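You operate a simulated robot arm through the tools that you are given. There is no shell and no other tool.

You are at the controls of a simulated robot arm. One attempt, no reset.

JOB
Switch the pump on, set about 150 bar on the big gauge, then open the line lever.
Fine: open the lower gold knob to see the needle; the brown knob sets the pressure.

The check looks at the end state, three seconds after you hand in, the way a careful person would. Anything else that was tipped, shoved, dropped, spilled or broken makes it a failure.

ROBOT AND FRAMES
A 6-joint arm with a two-finger gripper, fixed in place. Base frame: the origin is on the floor under the middle of its stand, x ahead of it, y to its left, z up. Units: mm, degrees, N and s.
It reaches about 1637 mm from its shoulder. Its first joint turns from -166.0 to 166.0 degrees. Payload 3.43 kg.
The TCP is the grasp point between the finger pads, 20 mm short of the fingertips. In the tool frame z runs along the fingers and y along their closing line. The gripper opens to 190 mm; its body begins 248 mm behind the TCP.
Orientation is that of the tool frame in the base frame, as a unit quaternion [x, y, z, w]. With the fingers straight down and closing along the base's y, the tool's x points along the base's -x, its y along +y and its z along -z.

CONTROLS
- The arm moves only by the tool nudge_tool. Its argument "increments" is a list of rows, each an object of numbers (a shift or turn left out is 0, a gripper value left out holds the last): "tx", "ty", "tz": the shift along the tool's x, y, z in mm; "wx", "wy", "wz": the turn, a rotation vector about the tool's x, y, z in degrees. In form: [{"tx": .., "ty": .., "tz": .., "wx": .., "wy": .., "wz": ..}, ...]. A call has 1 to 20 rows; each row is the pose to reach, as a shift and turn from the pose commanded when the call began, along the tool's axes at that moment. "hand" is the opening in per cent of the stroke, from 0 (shut) to 100 (fully open), set as the call begins (left out, the last holds). Rows are played at 5 a second. More than 50 mm and 8.6 degrees between two rows, or a gripper value outside its range, and nothing of the call is played. A pose out of reach is approached as far as the arm can. The call stops where the force on the tool passes 40 N (or 10 N more than at its start, if that is more) or the arm is blocked; 0.2 s more then pass. The fingers move at their own pace (about 45 mm/s each) and stop on an object; they squeeze with about 27 N. The grip force told is the motor's: it shows also when the fingers shut on nothing. Time passes only in rows, and 0.2 s behind the last, so rows that repeat a pose let the fingers close. It gives the time, the measured TCP pose, the force on the tool (base axes), the opening and the grip force at its end, in the units of the frame above (readings bear some noise), with the torque about the TCP (base axes, N m) and any sound that the robot's microphone picked up.
- Cameras (640 x 400 px; columns grow to the right, rows downward): "scene" is fixed at [220.6, 501.3, 1669.4]; the picture's right is [0.55, 0.83, 0.00], its down [-0.32, 0.21, -0.92] and it looks along [-0.77, 0.51, 0.38] (base axes); focal length 214 px, centre (320, 200). "wrist" rides on the gripper at [70, -8, -288] in the tool frame; the picture's right is [0.12, 0.99, 0.00], its down [-0.96, 0.11, -0.25] and it looks along [-0.25, 0.03, 0.97] (tool axes); focal length 261 px, centre (320, 200). There is no depth. A picture from a camera that has moved, and an enlarged one, comes with that camera's place and axes in the base frame and with its lens.
- snapshot(camera): a new picture of that camera. The clock stands still meanwhile.
- move_column(by): slides the trunk up (or, below 0, down) by that many mm; the arm rides with it, the base frame stays. It gives what a move gives, with no picture.
- zoom(camera, box): a new picture of the part [left, top, right, bottom] of that camera's present view, enlarged. The clock stands still meanwhile.
- close_job(): hands the job in; it is judged then, once.

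Places have to be worked out from the pictures, the camera data and where the tool is seen. Open the gripper and draw the arm clear of the work before you hand the job in, unless the task says otherwise.

The tools are called after "Emit:" as name(argument=value, ...) on one line, values as JSON. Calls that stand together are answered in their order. nudge_tool: Moves the arm, as the interface text tells. Its arguments: {"type":"object","properties":{"increments":{"type":"array"},"hand":{"type":"number"}},"required":["increments"]} The other tools are called the same way: move_column (by) moves the trunk up or down; snapshot (camera) takes a picture; zoom (camera, box) takes an enlarged picture of a part of a camera's view; close_job () hands the job in.

At the start:

```text
clock: 0.0
position: [539.3, 374.7, 1400.1]
ee_rot: [0.0, 1.0, 0.001, 0.0]
force: [-0.3, -0.6, -0.3]
torque: [0.01, 0.0, -0.01]
gripper_width: 190.3
grip_force: 0.0
trunk travel left (down, up): [-240.0, 0.0]
```

scene: 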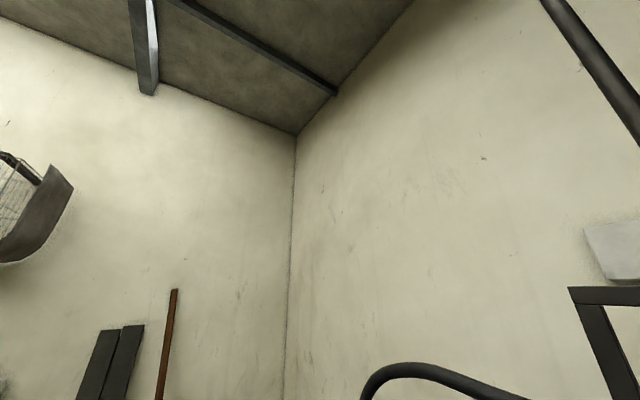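
wrist: 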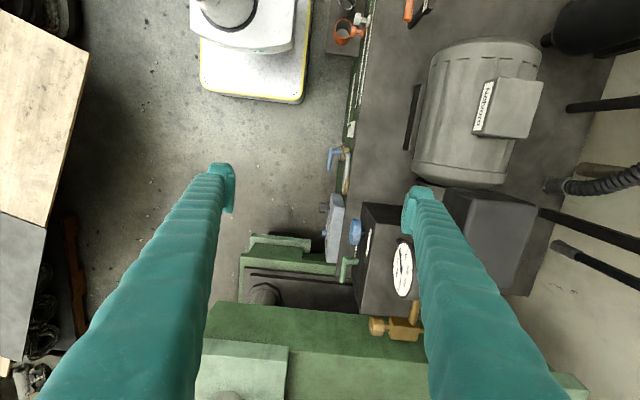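

I begin by looking at the present wrist view, since the scene camera looks away from the work. I zoom into the machine to identify gauge, knobs, switch and lever.

Emit:
snapshot(camera="wrist")

Emit:
zoom(camera="wrist", box=[300, 120, 460, 360])

Emit:
zoom(camera="wrist", box=[300, 0, 640, 210])

Emit:
snapshot(camera="scene")

```text
taken
camera wrist: at [469.6, 366.5, 1688.0], right [-0.12, 0.99, 0.0], down [0.96, 0.11, 0.25], along [0.25, 0.03, -0.97], focal length 261 px, centre (320, 200)
```

wrist: 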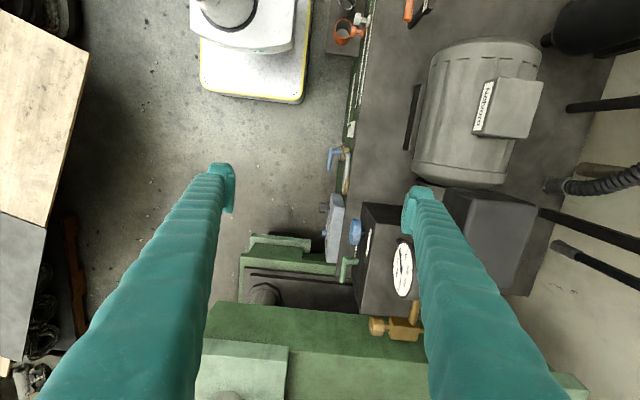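

```text
1.67 times, centred on (380, 240) of wrist
camera zoom: at [469.6, 366.5, 1688.0], right [-0.12, 0.99, 0.0], down [0.96, 0.11, 0.25], along [0.25, 0.03, -0.97], focal length 434 px, centre (220, 133)
```

zoom: 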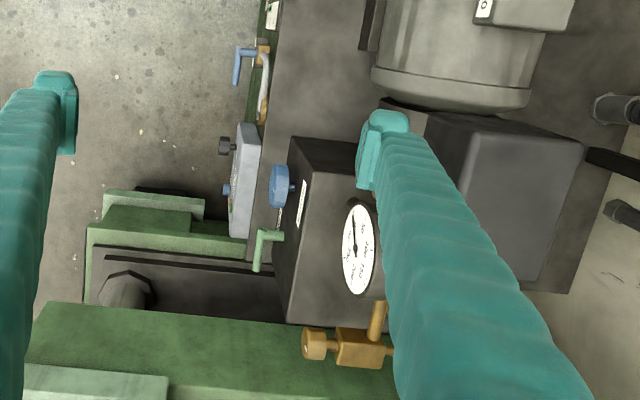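

```text
1.88 times, centred on (470, 105) of wrist
camera zoom: at [469.6, 366.5, 1688.0], right [-0.12, 0.99, 0.0], down [0.96, 0.11, 0.25], along [0.25, 0.03, -0.97], focal length 491 px, centre (38, 379)
```

zoom: 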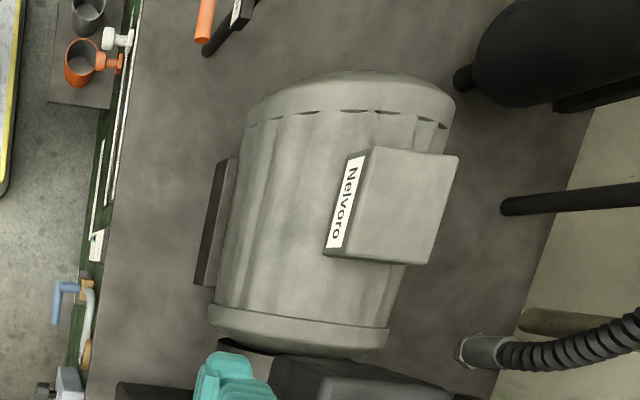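

```text
taken
```

scene: 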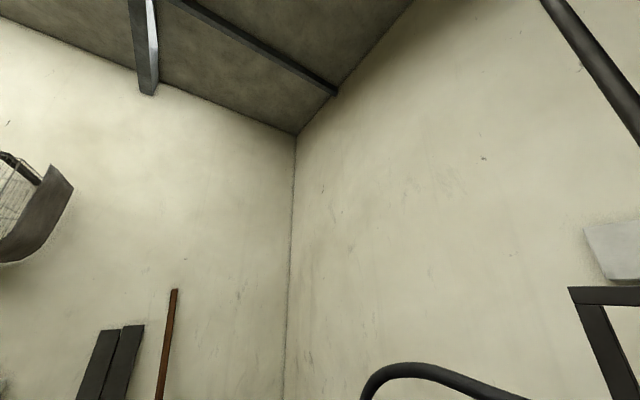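

The machine stands along +y with its front (gauge, knobs) facing −y. I'll back the arm off toward −y and turn the tool to point along +y with the camera upright, so that I can see the front panel.

Emit:
nudge_tool(increments=[{"tx": -7.4, "ty": -18.3, "tz": 6.7, "wx": -4.62, "wy": 4.62, "wz": 4.62}, {"tx": -14.8, "ty": -36.7, "tz": 13.3, "wx": -9.24, "wy": 9.24, "wz": 9.24}, {"tx": -22.2, "ty": -55, "tz": 20, "wx": -13.86, "wy": 13.86, "wz": 13.86}, {"tx": -29.6, "ty": -73.3, "tz": 26.7, "wx": -18.48, "wy": 18.48, "wz": 18.48}, {"tx": -37, "ty": -91.7, "tz": 33.3, "wx": -23.09, "wy": 23.09, "wz": 23.09}, {"tx": -44.4, "ty": -110, "tz": 40, "wx": -27.71, "wy": 27.71, "wz": 27.71}, {"tx": -51.8, "ty": -128.3, "tz": 46.7, "wx": -32.33, "wy": 32.33, "wz": 32.33}, {"tx": -59.2, "ty": -146.7, "tz": 53.3, "wx": -36.95, "wy": 36.95, "wz": 36.95}, {"tx": -66.6, "ty": -165, "tz": 60, "wx": -41.57, "wy": 41.57, "wz": 41.57}, {"tx": -74, "ty": -183.3, "tz": 66.7, "wx": -46.19, "wy": 46.19, "wz": 46.19}, {"tx": -81.4, "ty": -201.7, "tz": 73.3, "wx": -50.81, "wy": 50.81, "wz": 50.81}, {"tx": -88.8, "ty": -220, "tz": 80, "wx": -55.43, "wy": 55.43, "wz": 55.43}, {"tx": -96.2, "ty": -238.3, "tz": 86.7, "wx": -60.04, "wy": 60.04, "wz": 60.04}, {"tx": -103.6, "ty": -256.7, "tz": 93.3, "wx": -64.66, "wy": 64.66, "wz": 64.66}, {"tx": -111, "ty": -275, "tz": 100, "wx": -69.28, "wy": 69.28, "wz": 69.28}, {"tx": -111, "ty": -275, "tz": 100, "wx": -69.28, "wy": 69.28, "wz": 69.28}], hand=100)

```text
clock: 3.4
position: [650.0, 98.0, 1299.3]
ee_rot: [-0.499, -0.499, -0.501, 0.501]
force: [-0.6, -0.3, -0.1]
torque: [0.01, 0.01, 0.02]
gripper_width: 190.2
grip_force: 0.1
trunk travel left (down, up): [-240.0, 0.0]
```

The arm followed the turn fully and the tool now points along +y. I take a picture of the front.

Emit:
snapshot(camera="wrist")

```text
taken
camera wrist: at [641.7, -188.8, 1370.2], right [0.99, 0.0, 0.12], down [0.11, -0.24, -0.96], along [0.03, 0.97, -0.24], focal length 261 px, centre (320, 200)
```

wrist: 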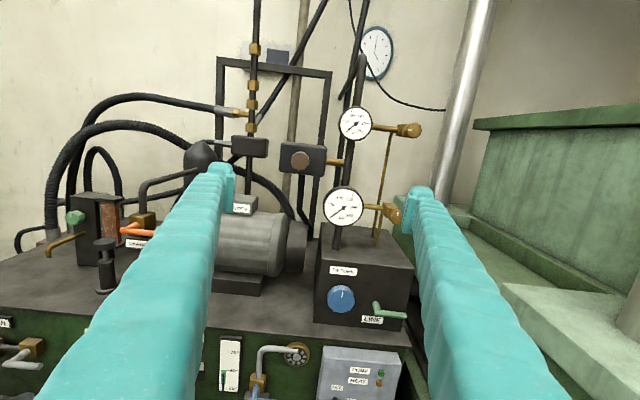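

Good view: two gauges each with a gold isolator knob, a brown knob on a black block, a blue knob and a green lever on the control box, and a grey switch box below. I zoom on each for labels.

Emit:
zoom(camera="wrist", box=[230, 90, 440, 220])

Emit:
zoom(camera="wrist", box=[300, 220, 440, 330])

Emit:
zoom(camera="wrist", box=[200, 310, 420, 400])

Emit:
zoom(camera="wrist", box=[0, 180, 200, 400])

```text
3.05 times, centred on (335, 155) of wrist
camera zoom: at [641.7, -188.8, 1370.2], right [0.99, 0.0, 0.12], down [0.11, -0.24, -0.96], along [0.03, 0.97, -0.24], focal length 794 px, centre (274, 337)
```

zoom: 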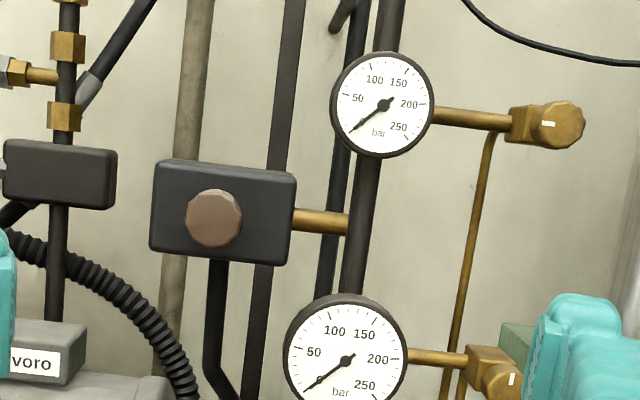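

```text
3.64 times, centred on (370, 275) of wrist
camera zoom: at [641.7, -188.8, 1370.2], right [0.99, 0.0, 0.12], down [0.11, -0.24, -0.96], along [0.03, 0.97, -0.24], focal length 948 px, centre (138, -73)
```

zoom: 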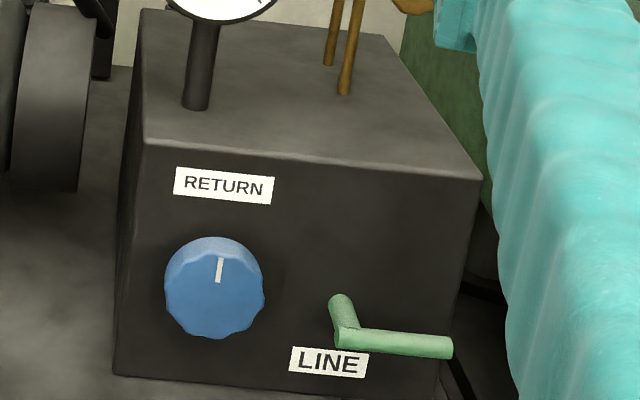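

```text
2.91 times, centred on (310, 355) of wrist
camera zoom: at [641.7, -188.8, 1370.2], right [0.99, 0.0, 0.12], down [0.11, -0.24, -0.96], along [0.03, 0.97, -0.24], focal length 758 px, centre (349, -251)
```

zoom: 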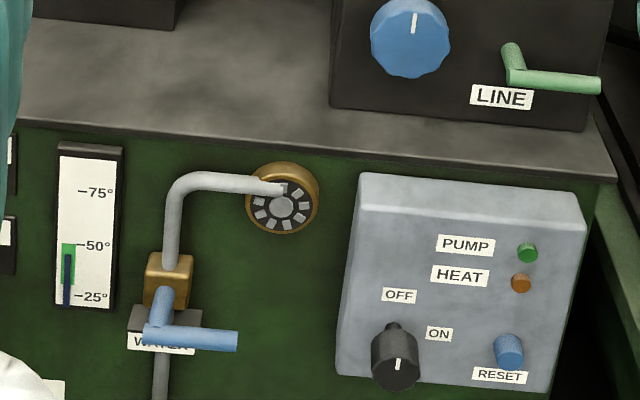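

```text
1.82 times, centred on (100, 290) of wrist
camera zoom: at [641.7, -188.8, 1370.2], right [0.99, 0.0, 0.12], down [0.11, -0.24, -0.96], along [0.03, 0.97, -0.24], focal length 474 px, centre (720, 36)
```

zoom: 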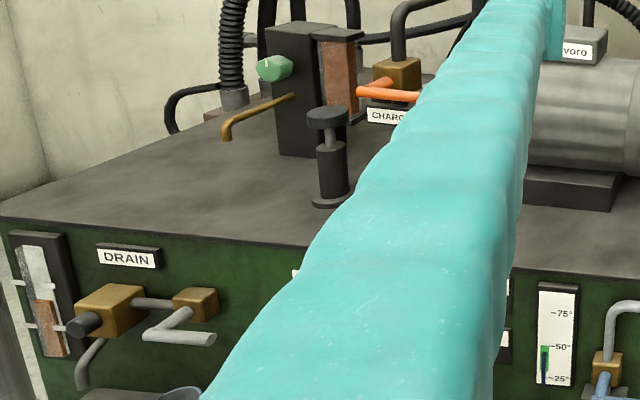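

Triangulating with the first picture: big (lower) gauge ≈ (741, 588, 1158), lower gold knob ≈ (888, 545, 1171), brown knob ≈ (591, 596, 1285), pump switch ≈ (785, 419, 568). I move down toward the switch, staying at y≈50, for a closer look.

Emit:
nudge_tool(increments=[{"tx": -40, "ty": 10, "tz": -5}, {"tx": -80, "ty": 20, "tz": -10}, {"tx": -120, "ty": 30, "tz": -15}, {"tx": -160, "ty": 40, "tz": -20}, {"tx": -200, "ty": 50, "tz": -25}, {"tx": -240, "ty": 60, "tz": -30}, {"tx": -280, "ty": 70, "tz": -35}, {"tx": -320, "ty": 80, "tz": -40}, {"tx": -360, "ty": 90, "tz": -45}, {"tx": -400, "ty": 100, "tz": -48}, {"tx": -440, "ty": 110, "tz": -48}, {"tx": -480, "ty": 115, "tz": -48}, {"tx": -480, "ty": 115, "tz": -48}])

Emit:
snapshot(camera="wrist")

```text
clock: 6.2
position: [765.8, 50.8, 819.2]
ee_rot: [-0.499, -0.5, -0.5, 0.5]
force: [0.4, 0.1, 0.3]
torque: [0.01, 0.0, 0.01]
gripper_width: 190.0
grip_force: 0.0
trunk travel left (down, up): [-240.0, 0.0]
```

```text
taken
camera wrist: at [757.5, -236.0, 889.3], right [0.99, 0.0, 0.12], down [0.12, -0.25, -0.96], along [0.03, 0.97, -0.24], focal length 261 px, centre (320, 200)
```

wrist: 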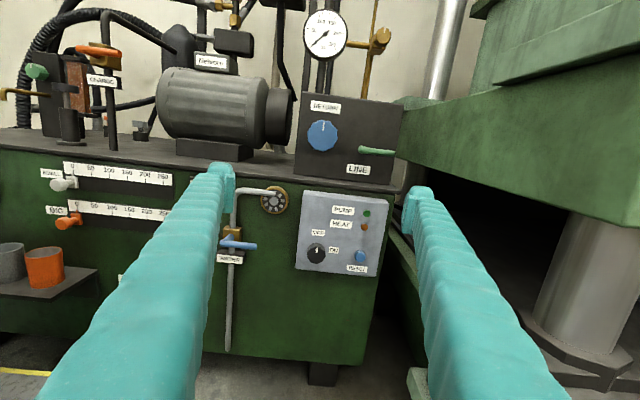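

The arm is clear. I zoom into the switch box and the slider scales for details.

Emit:
zoom(camera="wrist", box=[285, 180, 405, 280])

Emit:
zoom(camera="wrist", box=[0, 130, 190, 300])

Emit:
zoom(camera="wrist", box=[270, 0, 420, 190])

```text
4.00 times, centred on (345, 230) of wrist
camera zoom: at [757.5, -236.0, 889.3], right [0.99, 0.0, 0.12], down [0.12, -0.25, -0.96], along [0.03, 0.97, -0.24], focal length 1043 px, centre (220, 80)
```

zoom: 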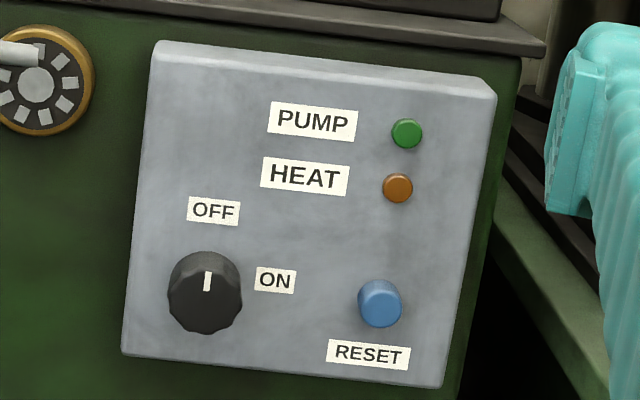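

```text
2.35 times, centred on (95, 215) of wrist
camera zoom: at [757.5, -236.0, 889.3], right [0.99, 0.0, 0.12], down [0.12, -0.25, -0.96], along [0.03, 0.97, -0.24], focal length 613 px, centre (849, 165)
```

zoom: 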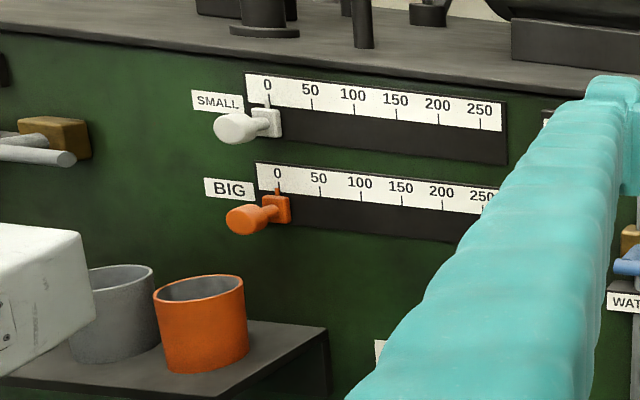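

```text
2.11 times, centred on (345, 95) of wrist
camera zoom: at [757.5, -236.0, 889.3], right [0.99, 0.0, 0.12], down [0.12, -0.25, -0.96], along [0.03, 0.97, -0.24], focal length 549 px, centre (267, 421)
```

zoom: 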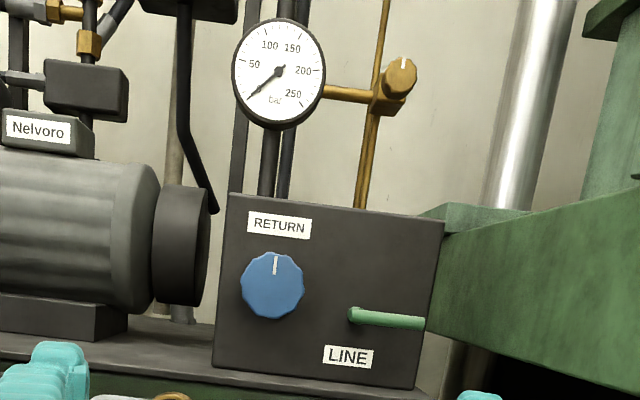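

The switch points up at OFF, with ON to its right (a quarter turn clockwise), and it sits at about (784, 420, 571). I lower to its height with fingers half closed, staying ~150 mm off, to refine the alignment.

Emit:
nudge_tool(increments=[{"tx": -42, "ty": 3, "tz": 0}, {"tx": -84, "ty": 6, "tz": 0}, {"tx": -126, "ty": 9, "tz": 0}, {"tx": -168, "ty": 12, "tz": 0}, {"tx": -210, "ty": 15, "tz": 0}, {"tx": -248, "ty": 18, "tz": 0}, {"tx": -248, "ty": 18, "tz": 40}, {"tx": -248, "ty": 18, "tz": 80}, {"tx": -248, "ty": 18, "tz": 120}, {"tx": -248, "ty": 18, "tz": 160}, {"tx": -248, "ty": 18, "tz": 200}, {"tx": -248, "ty": 18, "tz": 200}], hand=45)

Emit:
snapshot(camera="wrist")

```text
clock: 8.8
position: [782.2, 252.5, 573.4]
ee_rot: [-0.499, -0.5, -0.5, 0.5]
force: [0.0, -0.2, 0.1]
torque: [0.01, 0.0, 0.0]
gripper_width: 85.4
grip_force: 0.1
trunk travel left (down, up): [-240.0, 0.0]
```

```text
taken
camera wrist: at [773.9, -34.7, 643.8], right [0.99, 0.0, 0.12], down [0.12, -0.25, -0.96], along [0.03, 0.97, -0.24], focal length 261 px, centre (320, 200)
```

wrist: 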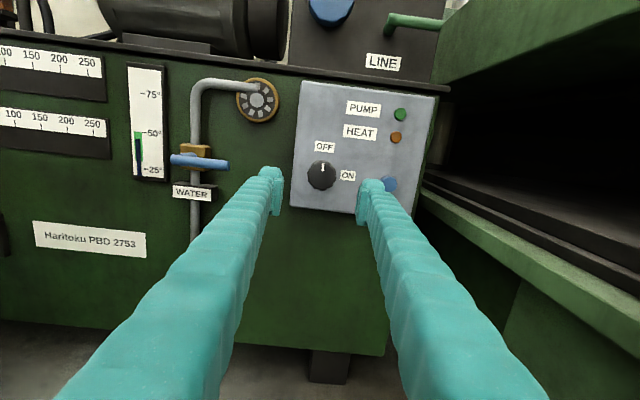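

Emit:
zoom(camera="wrist", box=[250, 100, 410, 220])

```text
3.33 times, centred on (330, 160) of wrist
camera zoom: at [773.9, -34.7, 643.8], right [0.99, 0.0, 0.12], down [0.12, -0.25, -0.96], along [0.03, 0.97, -0.24], focal length 869 px, centre (287, 333)
```

zoom: 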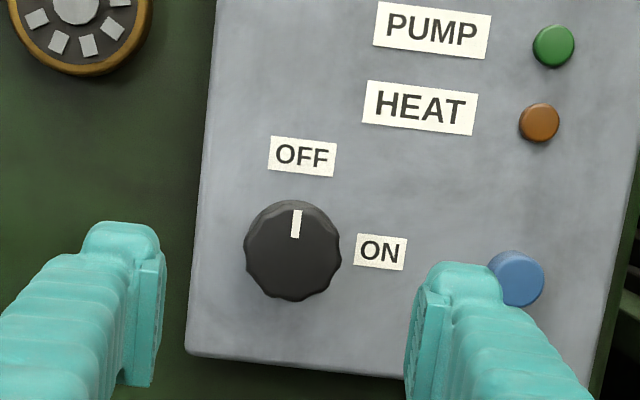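

Box front plane triangulates to y≈448, knob front to y≈410, centre x≈784.7, z≈574. I advance the TCP to y≈419 with a 2.5 mm sideways correction, fingers still 85 mm open around the 50 mm knob.

Emit:
nudge_tool(increments=[{"tx": 0.6, "ty": 2.5, "tz": 40}, {"tx": 0.6, "ty": 2.5, "tz": 80}, {"tx": 0.6, "ty": 2.5, "tz": 115}, {"tx": 0.6, "ty": 2.5, "tz": 140}, {"tx": 0.6, "ty": 2.5, "tz": 155}, {"tx": 0.6, "ty": 2.5, "tz": 166}, {"tx": 0.6, "ty": 2.5, "tz": 166}])

Emit:
snapshot(camera="wrist")

```text
clock: 10.4
position: [785.7, 419.4, 572.0]
ee_rot: [-0.499, -0.5, -0.5, 0.501]
force: [0.1, 0.0, 0.1]
torque: [0.0, 0.0, 0.01]
gripper_width: 85.6
grip_force: 0.1
trunk travel left (down, up): [-240.0, 0.0]
```

```text
taken
camera wrist: at [778.1, 132.6, 642.5], right [0.99, 0.0, 0.12], down [0.12, -0.25, -0.96], along [0.03, 0.97, -0.24], focal length 261 px, centre (320, 200)
```

wrist: 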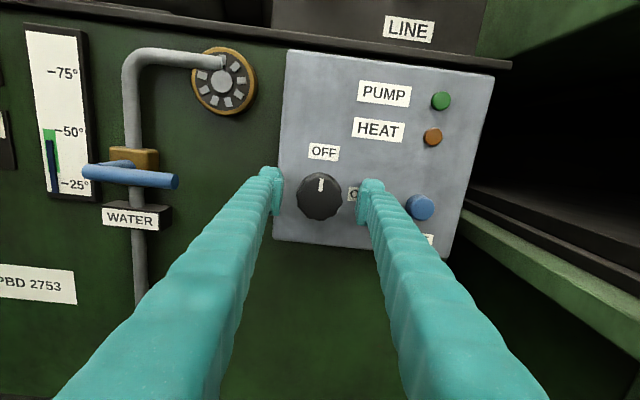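

The knob is centred between the fingers. I close the grip on it.

Emit:
nudge_tool(increments=[{"tz": 0}, {"tz": 0}, {"tz": 0}, {"tz": 0}, {"tz": 0}], hand=0)

```text
clock: 11.6
position: [784.7, 419.7, 572.8]
ee_rot: [-0.499, -0.501, -0.499, 0.501]
force: [-14.5, -5.9, -1.4]
torque: [0.05, -0.01, 0.08]
gripper_width: 48.7
grip_force: 44.8
trunk travel left (down, up): [-240.0, 0.0]
```

Gripped at 48.7 mm. I turn clockwise about the tool axis in 7.5° steps toward ON, easing 1.2 mm to −x to relieve the sideways force.

Emit:
nudge_tool(increments=[{"ty": -1.2}, {"ty": -1.2, "wz": 7.5}, {"ty": -1.2, "wz": 15}, {"ty": -1.2, "wz": 22.5}, {"ty": -1.2, "wz": 30}, {"ty": -1.2, "wz": 37.5}, {"ty": -1.2, "wz": 45}, {"ty": -1.2, "wz": 52.5}, {"ty": -1.2, "wz": 60}, {"ty": -1.2, "wz": 67.5}, {"ty": -1.2, "wz": 75}, {"ty": -1.2, "wz": 82.5}, {"ty": -1.2, "wz": 90}, {"ty": -1.2, "wz": 90}])

Emit:
snapshot(camera="wrist")

```text
clock: 14.6
position: [787.9, 420.0, 575.1]
ee_rot: [-0.706, 0.0, -0.002, 0.708]
force: [0.4, 16.0, 25.7]
torque: [-0.26, -0.69, -0.09]
gripper_width: 48.7
grip_force: 45.3
trunk travel left (down, up): [-240.0, 0.0]
```

```text
taken
camera wrist: at [857.0, 132.6, 582.7], right [0.12, 0.0, -0.99], down [-0.96, -0.25, -0.12], along [-0.24, 0.97, -0.03], focal length 261 px, centre (320, 200)
```

wrist: 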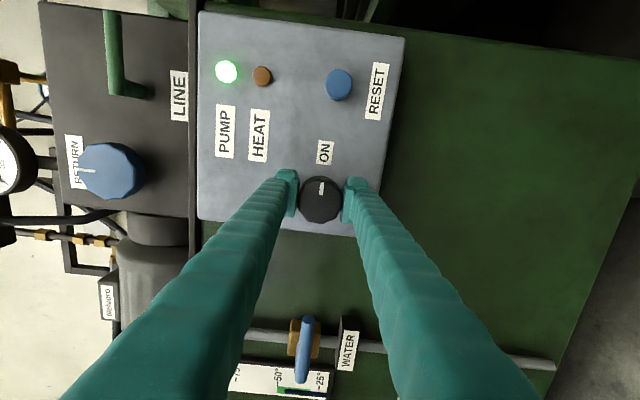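

The PUMP lamp is lit and the mark points to ON. I open the fingers to release, then back straight off.

Emit:
nudge_tool(increments=[{"tz": 0}, {"tz": 0}, {"tz": 0}, {"tz": 0}], hand=45)

Emit:
nudge_tool(increments=[{"tz": -20}, {"tz": -50}, {"tz": -90}, {"tz": -135}, {"tz": -180}, {"tz": -220}, {"tz": -220}])

Emit:
snapshot(camera="wrist")

```text
clock: 15.6
position: [785.5, 418.9, 573.3]
ee_rot: [-0.707, 0.0, -0.001, 0.707]
force: [-1.0, 0.5, -0.8]
torque: [0.0, 0.0, 0.01]
gripper_width: 85.6
grip_force: 0.1
trunk travel left (down, up): [-240.0, 0.0]
```

```text
clock: 17.2
position: [788.4, 199.1, 569.3]
ee_rot: [-0.706, 0.0, 0.001, 0.708]
force: [-0.6, 0.7, -0.7]
torque: [0.01, 0.01, -0.01]
gripper_width: 85.7
grip_force: 0.1
trunk travel left (down, up): [-240.0, 0.0]
```

```text
taken
camera wrist: at [859.6, -87.8, 578.4], right [0.12, 0.0, -0.99], down [-0.96, -0.25, -0.12], along [-0.25, 0.97, -0.03], focal length 261 px, centre (320, 200)
```

wrist: 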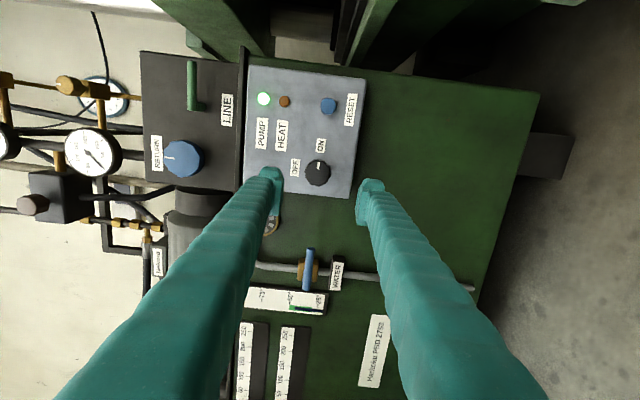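

The pump is on. Next I raise the hand at y≈170 to the height of the lower gold knob, and look at gauge, knob and the press frame on the right for clearance.

Emit:
nudge_tool(increments=[{"ty": -40, "tz": -5}, {"ty": -80, "tz": -10}, {"ty": -120, "tz": -15}, {"ty": -160, "tz": -20}, {"ty": -200, "tz": -25}, {"ty": -240, "tz": -30}, {"ty": -280, "tz": -30}, {"ty": -320, "tz": -30}, {"ty": -360, "tz": -30}, {"ty": -400, "tz": -30}, {"ty": -440, "tz": -30}, {"ty": -480, "tz": -30}, {"ty": -520, "tz": -30}, {"ty": -560, "tz": -30}, {"ty": -600, "tz": -30}, {"ty": -600, "tz": -30}])

Emit:
snapshot(camera="wrist")

```text
clock: 20.6
position: [782.8, 169.6, 1174.8]
ee_rot: [-0.706, 0.001, 0.0, 0.708]
force: [-0.3, 0.2, -0.1]
torque: [0.01, -0.01, -0.01]
gripper_width: 85.6
grip_force: 0.0
trunk travel left (down, up): [-240.0, 0.0]
```

```text
taken
camera wrist: at [854.2, -117.8, 1182.7], right [0.12, 0.0, -0.99], down [-0.96, -0.25, -0.12], along [-0.25, 0.97, -0.03], focal length 261 px, centre (320, 200)
```

wrist: 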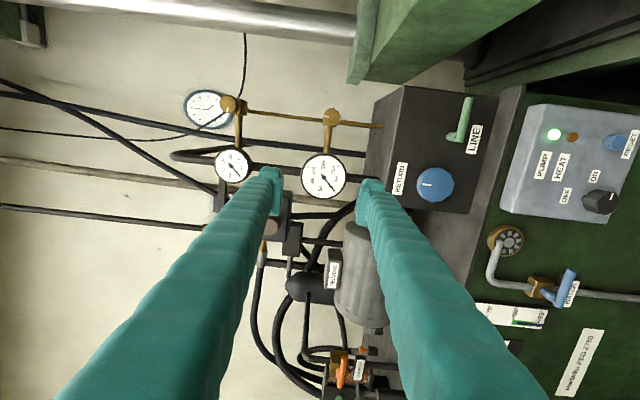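

The press frame's near side works out to x≈1120, so there is room around the gold knob at x≈888. I zoom on the gauges and gold knob now.

Emit:
zoom(camera="wrist", box=[180, 80, 400, 220])

```text
2.86 times, centred on (290, 150) of wrist
camera zoom: at [854.2, -117.8, 1182.7], right [0.12, 0.0, -0.99], down [-0.96, -0.25, -0.12], along [-0.25, 0.97, -0.03], focal length 745 px, centre (406, 343)
```

zoom: 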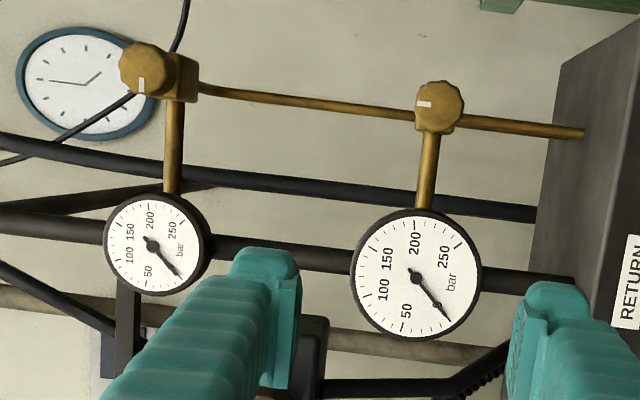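

The lower gold knob's mark points straight up and both needles sit at 0. I approach to ~150 mm from the gold knob in this orientation, which leaves room for a counter-clockwise turn.

Emit:
nudge_tool(increments=[{"tx": 35, "ty": 3, "tz": 10}, {"tx": 70, "ty": 6, "tz": 30}, {"tx": 105, "ty": 10, "tz": 60}, {"tx": 105, "ty": 10, "tz": 100}, {"tx": 105, "ty": 10, "tz": 140}, {"tx": 105, "ty": 10, "tz": 175}, {"tx": 105, "ty": 10, "tz": 200}, {"tx": 105, "ty": 10, "tz": 200}])

Emit:
snapshot(camera="wrist")

Emit:
zoom(camera="wrist", box=[240, 120, 400, 240])

```text
clock: 22.4
position: [891.4, 365.3, 1162.6]
ee_rot: [-0.707, 0.0, 0.0, 0.708]
force: [-0.6, 0.7, -0.8]
torque: [-0.03, -0.05, 0.0]
gripper_width: 85.2
grip_force: 0.0
trunk travel left (down, up): [-240.0, 0.0]
```

```text
taken
camera wrist: at [961.7, 78.9, 1169.6], right [0.12, 0.0, -0.99], down [-0.96, -0.25, -0.12], along [-0.24, 0.97, -0.03], focal length 261 px, centre (320, 200)
```

wrist: 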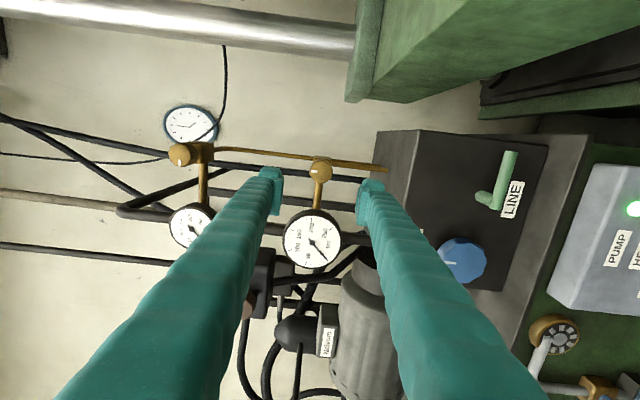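

```text
3.33 times, centred on (320, 180) of wrist
camera zoom: at [961.7, 78.9, 1169.6], right [0.12, 0.0, -0.99], down [-0.96, -0.25, -0.12], along [-0.24, 0.97, -0.03], focal length 869 px, centre (320, 267)
```

zoom: 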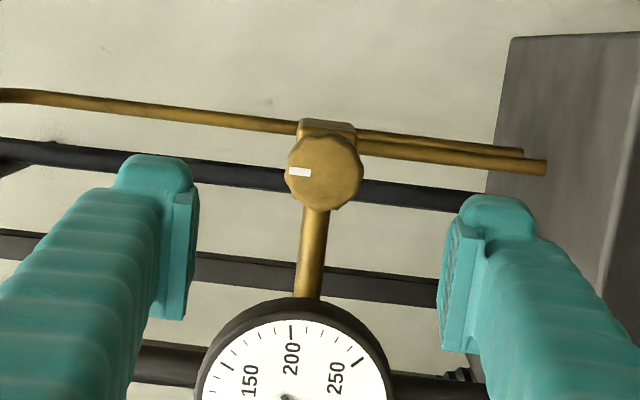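

Two-view triangulation puts the gold knob at about (896, 538, 1159), ~41 mm across. I shift +5 mm x, −4 mm z and advance to just in front of it to verify centring.

Emit:
nudge_tool(increments=[{"tx": 5, "ty": 4, "tz": 30}, {"tx": 5, "ty": 4, "tz": 65}, {"tx": 5, "ty": 4, "tz": 95}, {"tx": 5, "ty": 4, "tz": 120}, {"tx": 5, "ty": 4, "tz": 120}])

Emit:
zoom(camera="wrist", box=[240, 120, 400, 240])

```text
clock: 23.6
position: [895.0, 487.7, 1159.8]
ee_rot: [-0.707, 0.001, 0.0, 0.708]
force: [0.2, 0.0, -0.5]
torque: [-0.01, 0.01, 0.0]
gripper_width: 85.5
grip_force: 0.1
trunk travel left (down, up): [-240.0, 0.0]
```

```text
3.33 times, centred on (320, 180) of wrist
camera zoom: at [965.8, 200.2, 1167.9], right [0.12, 0.0, -0.99], down [-0.96, -0.25, -0.12], along [-0.24, 0.97, -0.03], focal length 869 px, centre (320, 267)
```

zoom: 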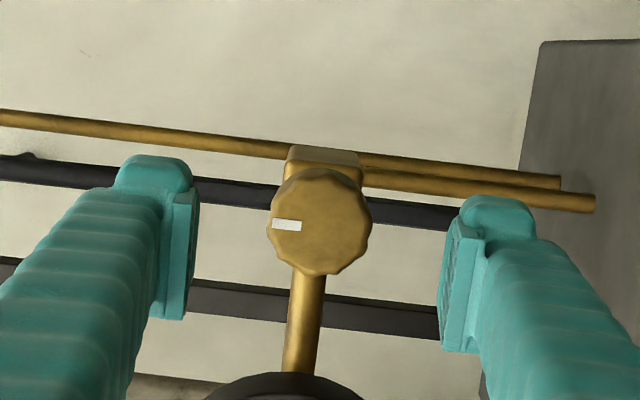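

Centring is good along the closing line, and the knob lies about 3 mm farther to +x. I advance with that correction to TCP y≈535.

Emit:
nudge_tool(increments=[{"tx": 3, "ty": 0, "tz": 15}, {"tx": 3, "ty": 0, "tz": 32}, {"tx": 3, "ty": 0, "tz": 46}, {"tx": 3, "ty": 0, "tz": 46}])

Emit:
zoom(camera="wrist", box=[240, 120, 400, 240])

```text
clock: 24.6
position: [897.1, 534.5, 1159.7]
ee_rot: [-0.706, 0.0, -0.001, 0.708]
force: [0.5, 0.0, -0.1]
torque: [-0.02, 0.0, 0.01]
gripper_width: 85.6
grip_force: 0.0
trunk travel left (down, up): [-240.0, 0.0]
```

```text
3.33 times, centred on (320, 180) of wrist
camera zoom: at [967.8, 247.1, 1168.4], right [0.12, 0.0, -0.99], down [-0.96, -0.25, -0.12], along [-0.25, 0.97, -0.03], focal length 869 px, centre (320, 267)
```

zoom: 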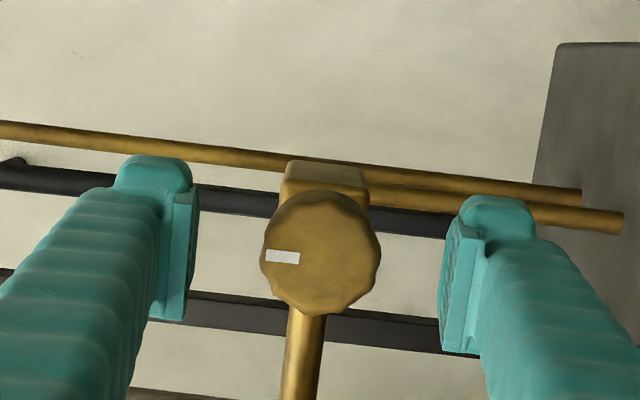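

The knob is centred between the pads and within about 1 mm of the tool axis. I close on it.

Emit:
nudge_tool(increments=[{"tz": 0}, {"tz": 0}, {"tz": 0}, {"tz": 0}, {"tz": 0}, {"tz": 0}], hand=0)

Emit:
zoom(camera="wrist", box=[180, 80, 460, 300])

```text
clock: 26.0
position: [896.9, 535.2, 1160.1]
ee_rot: [-0.707, 0.0, 0.0, 0.708]
force: [-2.4, -0.9, -4.0]
torque: [-0.1, -0.01, -0.01]
gripper_width: 40.9
grip_force: 44.7
trunk travel left (down, up): [-240.0, 0.0]
```

```text
1.82 times, centred on (320, 190) of wrist
camera zoom: at [967.8, 247.2, 1168.2], right [0.12, 0.0, -0.99], down [-0.96, -0.25, -0.12], along [-0.25, 0.97, -0.03], focal length 474 px, centre (320, 218)
```

zoom: 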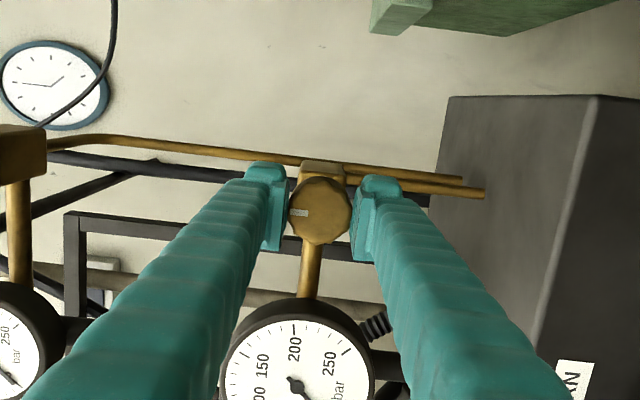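

Gripped cleanly at 40.9 mm. I turn counter-clockwise (opening sense) 45° first and check needle and torque.

Emit:
nudge_tool(increments=[{"wz": -7.5}, {"wz": -15}, {"wz": -22.5}, {"wz": -30}, {"wz": -37.5}, {"wz": -45}, {"wz": -45}])

Emit:
snapshot(camera="wrist")

```text
clock: 27.6
position: [895.5, 533.1, 1161.5]
ee_rot: [-0.652, -0.271, -0.272, 0.654]
force: [-6.1, -1.5, 19.7]
torque: [0.16, 0.04, 0.08]
gripper_width: 40.7
grip_force: 45.3
trunk travel left (down, up): [-240.0, 0.0]
```

```text
taken
camera wrist: at [940.6, 247.0, 1216.2], right [0.79, 0.0, -0.62], down [-0.6, -0.24, -0.76], along [-0.15, 0.97, -0.19], focal length 261 px, centre (320, 200)
```

wrist: 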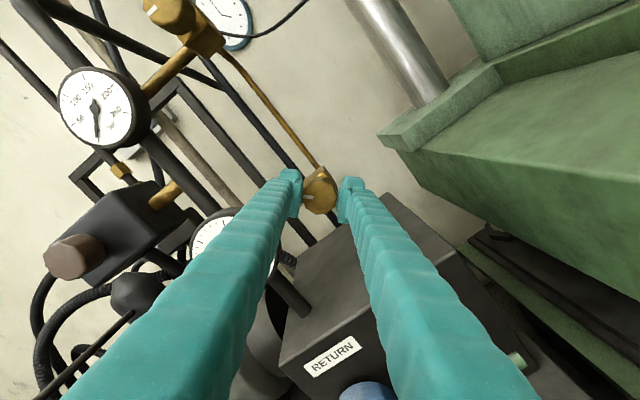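

The knob turns freely with the grip; the mark followed. I continue another 45° counter-clockwise with a small upward correction for the side force, then look at the needle.

Emit:
nudge_tool(increments=[{"tx": 0.7, "ty": -1.4, "wz": -7.5}, {"tx": 0.7, "ty": -1.4, "wz": -15}, {"tx": 0.7, "ty": -1.4, "wz": -22.5}, {"tx": 0.7, "ty": -1.4, "wz": -30}, {"tx": 0.7, "ty": -1.4, "wz": -37.5}, {"tx": 0.7, "ty": -1.4, "wz": -45}, {"tx": 0.7, "ty": -1.4, "wz": -45}])

Emit:
snapshot(camera="wrist")

Emit:
zoom(camera="wrist", box=[80, 40, 360, 260])

```text
clock: 29.2
position: [895.1, 535.0, 1161.6]
ee_rot: [0.499, 0.5, 0.501, -0.5]
force: [-20.8, -2.1, 7.1]
torque: [0.1, 0.04, 0.15]
gripper_width: 40.8
grip_force: 45.4
trunk travel left (down, up): [-240.0, 0.0]
```

```text
taken
camera wrist: at [887.5, 247.1, 1231.7], right [0.99, 0.0, 0.12], down [0.12, -0.25, -0.96], along [0.03, 0.97, -0.24], focal length 261 px, centre (320, 200)
```

wrist: 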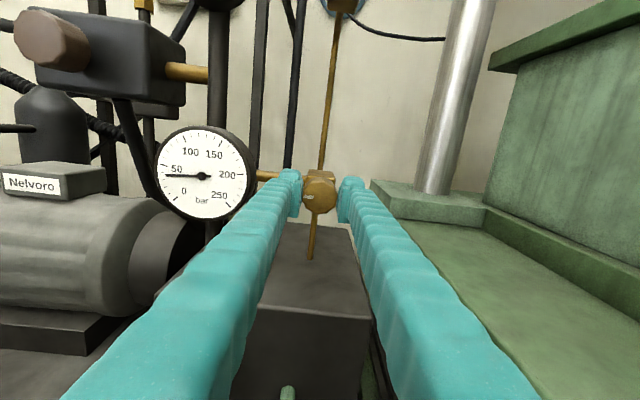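

```text
1.82 times, centred on (220, 150) of wrist
camera zoom: at [887.5, 247.1, 1231.7], right [0.99, 0.0, 0.12], down [0.12, -0.25, -0.96], along [0.03, 0.97, -0.24], focal length 474 px, centre (502, 291)
```

zoom: 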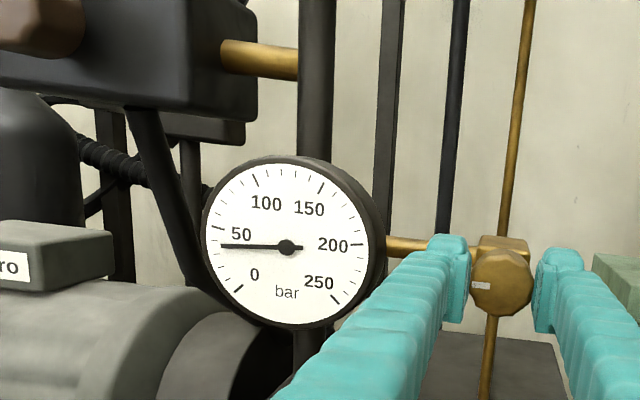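

The big gauge now reads roughly 40 bar, so the gold knob is open (mark now pointing left, like the upper one). I release the grip and let a second pass to see if the needle settles.

Emit:
nudge_tool(increments=[{"tz": 0}, {"tz": 0}, {"tz": 0}, {"tz": 0}, {"tz": 0}], hand=45)

Emit:
zoom(camera="wrist", box=[120, 80, 360, 260])

```text
clock: 30.4
position: [897.6, 533.6, 1161.1]
ee_rot: [0.5, 0.499, 0.501, -0.5]
force: [0.7, 0.3, 0.2]
torque: [0.0, -0.01, -0.04]
gripper_width: 85.3
grip_force: 0.0
trunk travel left (down, up): [-240.0, 0.0]
```

```text
2.22 times, centred on (240, 170) of wrist
camera zoom: at [889.1, 246.6, 1230.9], right [0.99, 0.0, 0.12], down [0.12, -0.25, -0.96], along [0.03, 0.97, -0.24], focal length 579 px, centre (498, 267)
```

zoom: 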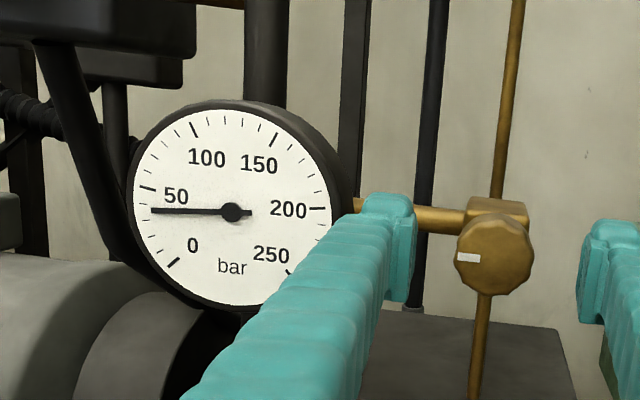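

The needle is steady near 40 bar. Now I back off from the gold knob and move to stand in front of the brown knob, estimated at (594, 552, 1291).

Emit:
nudge_tool(increments=[{"tz": -20}, {"tz": -50}, {"tz": -90}, {"tz": -130}, {"tz": -165}, {"tz": -165, "ty": -40, "tx": 20}, {"tz": -165, "ty": -80, "tx": 40}, {"tz": -165, "ty": -120, "tx": 60}, {"tz": -165, "ty": -160, "tx": 80}, {"tz": -165, "ty": -200, "tx": 100}, {"tz": -165, "ty": -240, "tx": 120}, {"tz": -165, "ty": -280, "tx": 130}, {"tz": -165, "ty": -304, "tx": 130}, {"tz": -165, "ty": -304, "tx": 130}])

Emit:
snapshot(camera="wrist")

Emit:
zoom(camera="wrist", box=[220, 80, 420, 230])

```text
clock: 33.4
position: [596.4, 367.6, 1290.1]
ee_rot: [0.5, 0.499, 0.501, -0.5]
force: [0.0, -0.1, 0.6]
torque: [-0.02, 0.04, -0.02]
gripper_width: 85.4
grip_force: 0.1
trunk travel left (down, up): [-240.0, 0.0]
```

```text
taken
camera wrist: at [587.5, 81.1, 1359.7], right [0.99, 0.0, 0.12], down [0.12, -0.25, -0.96], along [0.03, 0.97, -0.24], focal length 261 px, centre (320, 200)
```

wrist: 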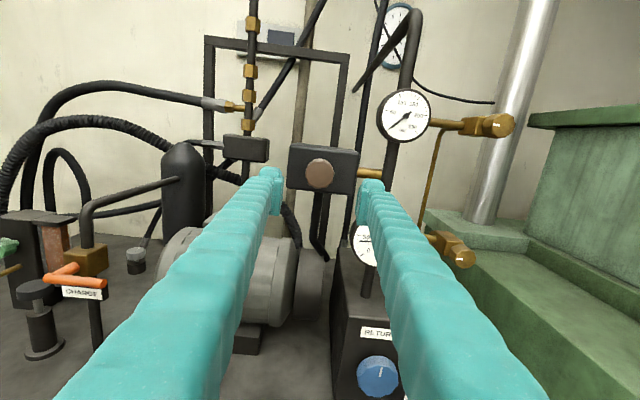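

```text
2.67 times, centred on (320, 155) of wrist
camera zoom: at [587.5, 81.1, 1359.7], right [0.99, 0.0, 0.12], down [0.12, -0.25, -0.96], along [0.03, 0.97, -0.24], focal length 695 px, centre (320, 320)
```

zoom: 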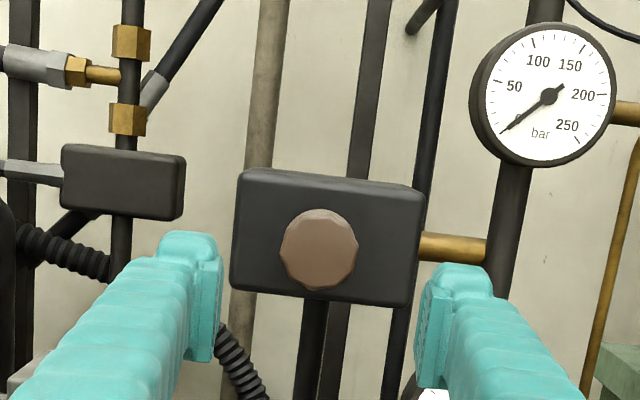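

The brown knob is ~52 mm wide, front at y≈541, centre ≈ (594.6, 1289), with its block face at y≈573. I pre-rotate the hand 60° counter-clockwise and move to just in front of it, leaving range for clockwise turning with the gauge in view.

Emit:
nudge_tool(increments=[{"tx": -1, "ty": -1.8, "tz": 15, "wz": -7.5}, {"tx": -1, "ty": -1.8, "tz": 30, "wz": -15}, {"tx": -1, "ty": -1.8, "tz": 45, "wz": -22.5}, {"tx": -1, "ty": -1.8, "tz": 60, "wz": -30}, {"tx": -1, "ty": -1.8, "tz": 75, "wz": -37.5}, {"tx": -1, "ty": -1.8, "tz": 90, "wz": -45}, {"tx": -1, "ty": -1.8, "tz": 105, "wz": -52.5}, {"tx": -1, "ty": -1.8, "tz": 120, "wz": -60}, {"tx": -1, "ty": -1.8, "tz": 120, "wz": -60}])

Emit:
snapshot(camera="wrist")

Emit:
zoom(camera="wrist", box=[240, 120, 400, 240])

```text
clock: 35.4
position: [590.9, 489.3, 1288.2]
ee_rot: [0.183, 0.683, 0.684, -0.182]
force: [0.1, 0.4, -0.6]
torque: [0.03, -0.01, -0.02]
gripper_width: 84.9
grip_force: 0.0
trunk travel left (down, up): [-240.0, 0.0]
```

```text
taken
camera wrist: at [527.0, 202.4, 1316.2], right [0.39, 0.0, 0.92], down [0.89, -0.25, -0.38], along [0.23, 0.97, -0.09], focal length 261 px, centre (320, 200)
```

wrist: 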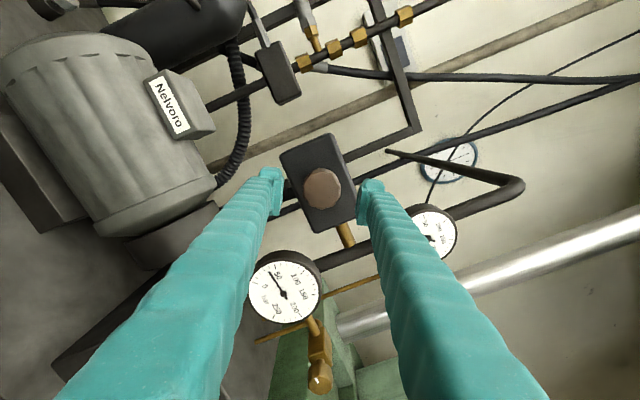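

```text
3.33 times, centred on (320, 180) of wrist
camera zoom: at [527.0, 202.4, 1316.2], right [0.39, 0.0, 0.92], down [0.89, -0.25, -0.38], along [0.23, 0.97, -0.09], focal length 869 px, centre (320, 267)
```

zoom: 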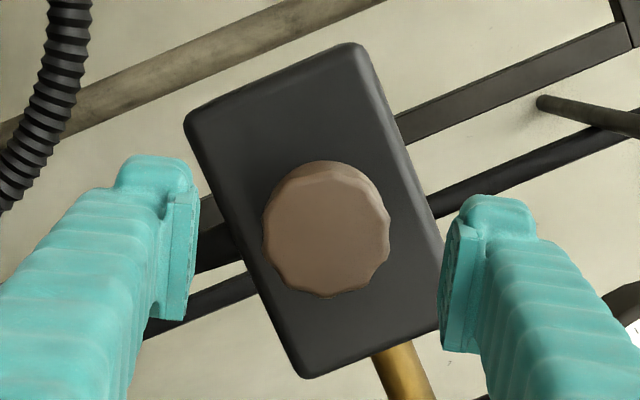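

The gauge is visible between the fingers. The knob lies ~4 mm toward +x of the tool axis; I correct (tx −3.6, ty +2.0) and advance to y≈545.

Emit:
nudge_tool(increments=[{"tx": -3.6, "ty": 2.0, "tz": 10}, {"tx": -3.6, "ty": 2.0, "tz": 25}, {"tx": -3.6, "ty": 2.0, "tz": 40}, {"tx": -3.6, "ty": 2.0, "tz": 50}, {"tx": -3.6, "ty": 2.0, "tz": 56}, {"tx": -3.6, "ty": 2.0, "tz": 56}])

Emit:
zoom(camera="wrist", box=[240, 120, 400, 240])

```text
clock: 36.8
position: [596.4, 545.6, 1289.9]
ee_rot: [0.184, 0.682, 0.684, -0.183]
force: [-0.6, -0.1, -0.4]
torque: [0.01, 0.04, 0.0]
gripper_width: 85.2
grip_force: 0.0
trunk travel left (down, up): [-240.0, 0.0]
```

```text
3.33 times, centred on (320, 180) of wrist
camera zoom: at [530.5, 259.0, 1317.2], right [0.39, 0.0, 0.92], down [0.89, -0.25, -0.38], along [0.23, 0.97, -0.1], focal length 869 px, centre (320, 267)
```

zoom: 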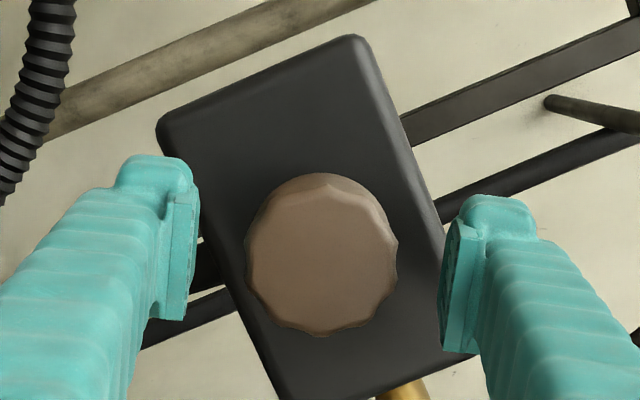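

Knob and tool axis now coincide within ~1 mm. I close on the brown knob.

Emit:
nudge_tool(increments=[{"tz": 0}, {"tz": 0}, {"tz": 0}, {"tz": 0}, {"tz": 0}], hand=0)

Emit:
zoom(camera="wrist", box=[220, 230, 360, 340])

```text
clock: 38.0
position: [594.7, 546.1, 1289.4]
ee_rot: [0.183, 0.682, 0.684, -0.183]
force: [2.7, 2.6, 4.1]
torque: [0.0, 0.02, -0.04]
gripper_width: 50.8
grip_force: 45.1
trunk travel left (down, up): [-240.0, 0.0]
```

```text
3.64 times, centred on (290, 285) of wrist
camera zoom: at [530.6, 259.0, 1317.3], right [0.39, 0.0, 0.92], down [0.89, -0.25, -0.38], along [0.23, 0.97, -0.09], focal length 948 px, centre (429, -109)
```

zoom: 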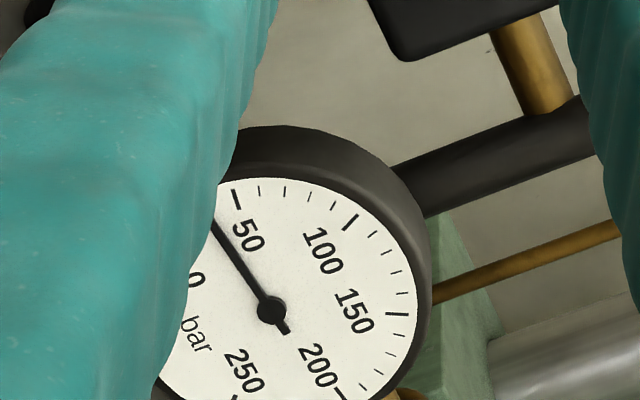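

Gripped at 50.8 mm with low side force; the gauge shows ~40 bar. I turn clockwise 30° to learn the gain.

Emit:
nudge_tool(increments=[{"wz": 6}, {"wz": 12}, {"wz": 18}, {"wz": 24}, {"wz": 30}, {"wz": 30}])

Emit:
snapshot(camera="wrist")

Emit:
zoom(camera="wrist", box=[220, 200, 420, 340])

```text
clock: 39.4
position: [595.8, 544.8, 1290.2]
ee_rot: [0.354, 0.611, 0.614, -0.353]
force: [6.7, 11.8, 12.4]
torque: [0.17, 0.04, 0.09]
gripper_width: 50.7
grip_force: 44.9
trunk travel left (down, up): [-240.0, 0.0]
```

```text
taken
camera wrist: at [553.3, 258.8, 1346.1], right [0.8, 0.0, 0.6], down [0.58, -0.25, -0.78], along [0.15, 0.97, -0.2], focal length 261 px, centre (320, 200)
```

wrist: 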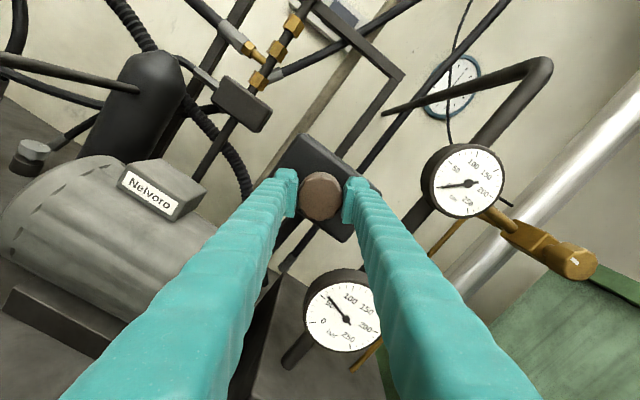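

```text
2.86 times, centred on (320, 270) of wrist
camera zoom: at [553.3, 258.8, 1346.1], right [0.8, 0.0, 0.6], down [0.58, -0.25, -0.78], along [0.15, 0.97, -0.2], focal length 745 px, centre (320, 0)
```

zoom: 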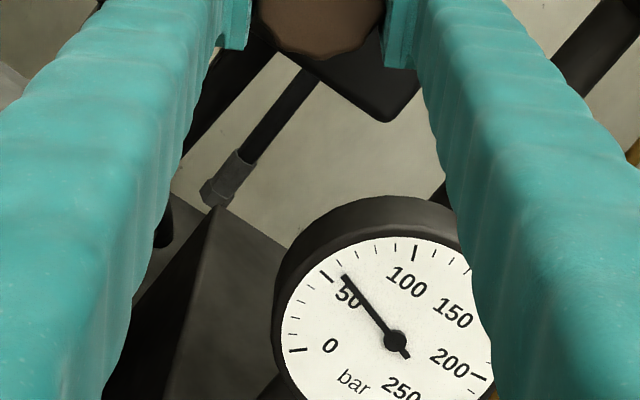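

30° clockwise raised the big gauge from ~40 to ~60 bar, i.e. roughly 0.65 bar/deg. I turn another 60° with a small force-relief shift.

Emit:
nudge_tool(increments=[{"tx": 0.7, "ty": 1.0, "tz": 0.5, "wz": 6}, {"tx": 0.7, "ty": 1.0, "tz": 0.5, "wz": 12}, {"tx": 0.7, "ty": 1.0, "tz": 0.5, "wz": 18}, {"tx": 0.7, "ty": 1.0, "tz": 0.5, "wz": 24}, {"tx": 0.7, "ty": 1.0, "tz": 0.5, "wz": 30}, {"tx": 0.7, "ty": 1.0, "tz": 0.5, "wz": 36}, {"tx": 0.7, "ty": 1.0, "tz": 0.5, "wz": 42}, {"tx": 0.7, "ty": 1.0, "tz": 0.5, "wz": 48}, {"tx": 0.7, "ty": 1.0, "tz": 0.5, "wz": 54}, {"tx": 0.7, "ty": 1.0, "tz": 0.5, "wz": 60}, {"tx": 0.7, "ty": 1.0, "tz": 0.5, "wz": 60}])

Emit:
snapshot(camera="wrist")

Emit:
zoom(camera="wrist", box=[340, 150, 540, 300])

```text
clock: 41.8
position: [595.3, 545.4, 1290.0]
ee_rot: [-0.612, -0.353, -0.354, 0.613]
force: [-25.9, -9.2, -25.5]
torque: [-0.24, -0.01, 0.15]
gripper_width: 50.4
grip_force: 45.2
trunk travel left (down, up): [-240.0, 0.0]
```

```text
taken
camera wrist: at [623.9, 259.0, 1355.0], right [0.92, 0.0, -0.39], down [-0.38, -0.25, -0.89], along [-0.1, 0.97, -0.23], focal length 261 px, centre (320, 200)
```

wrist: 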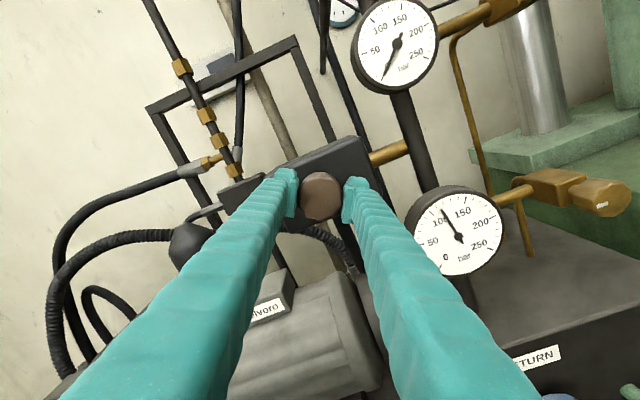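

```text
2.67 times, centred on (440, 225) of wrist
camera zoom: at [623.9, 259.0, 1355.0], right [0.92, 0.0, -0.39], down [-0.38, -0.25, -0.89], along [-0.1, 0.97, -0.23], focal length 695 px, centre (0, 133)
```

zoom: 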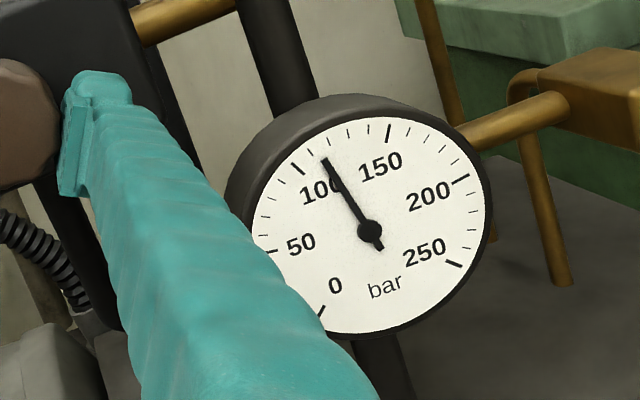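

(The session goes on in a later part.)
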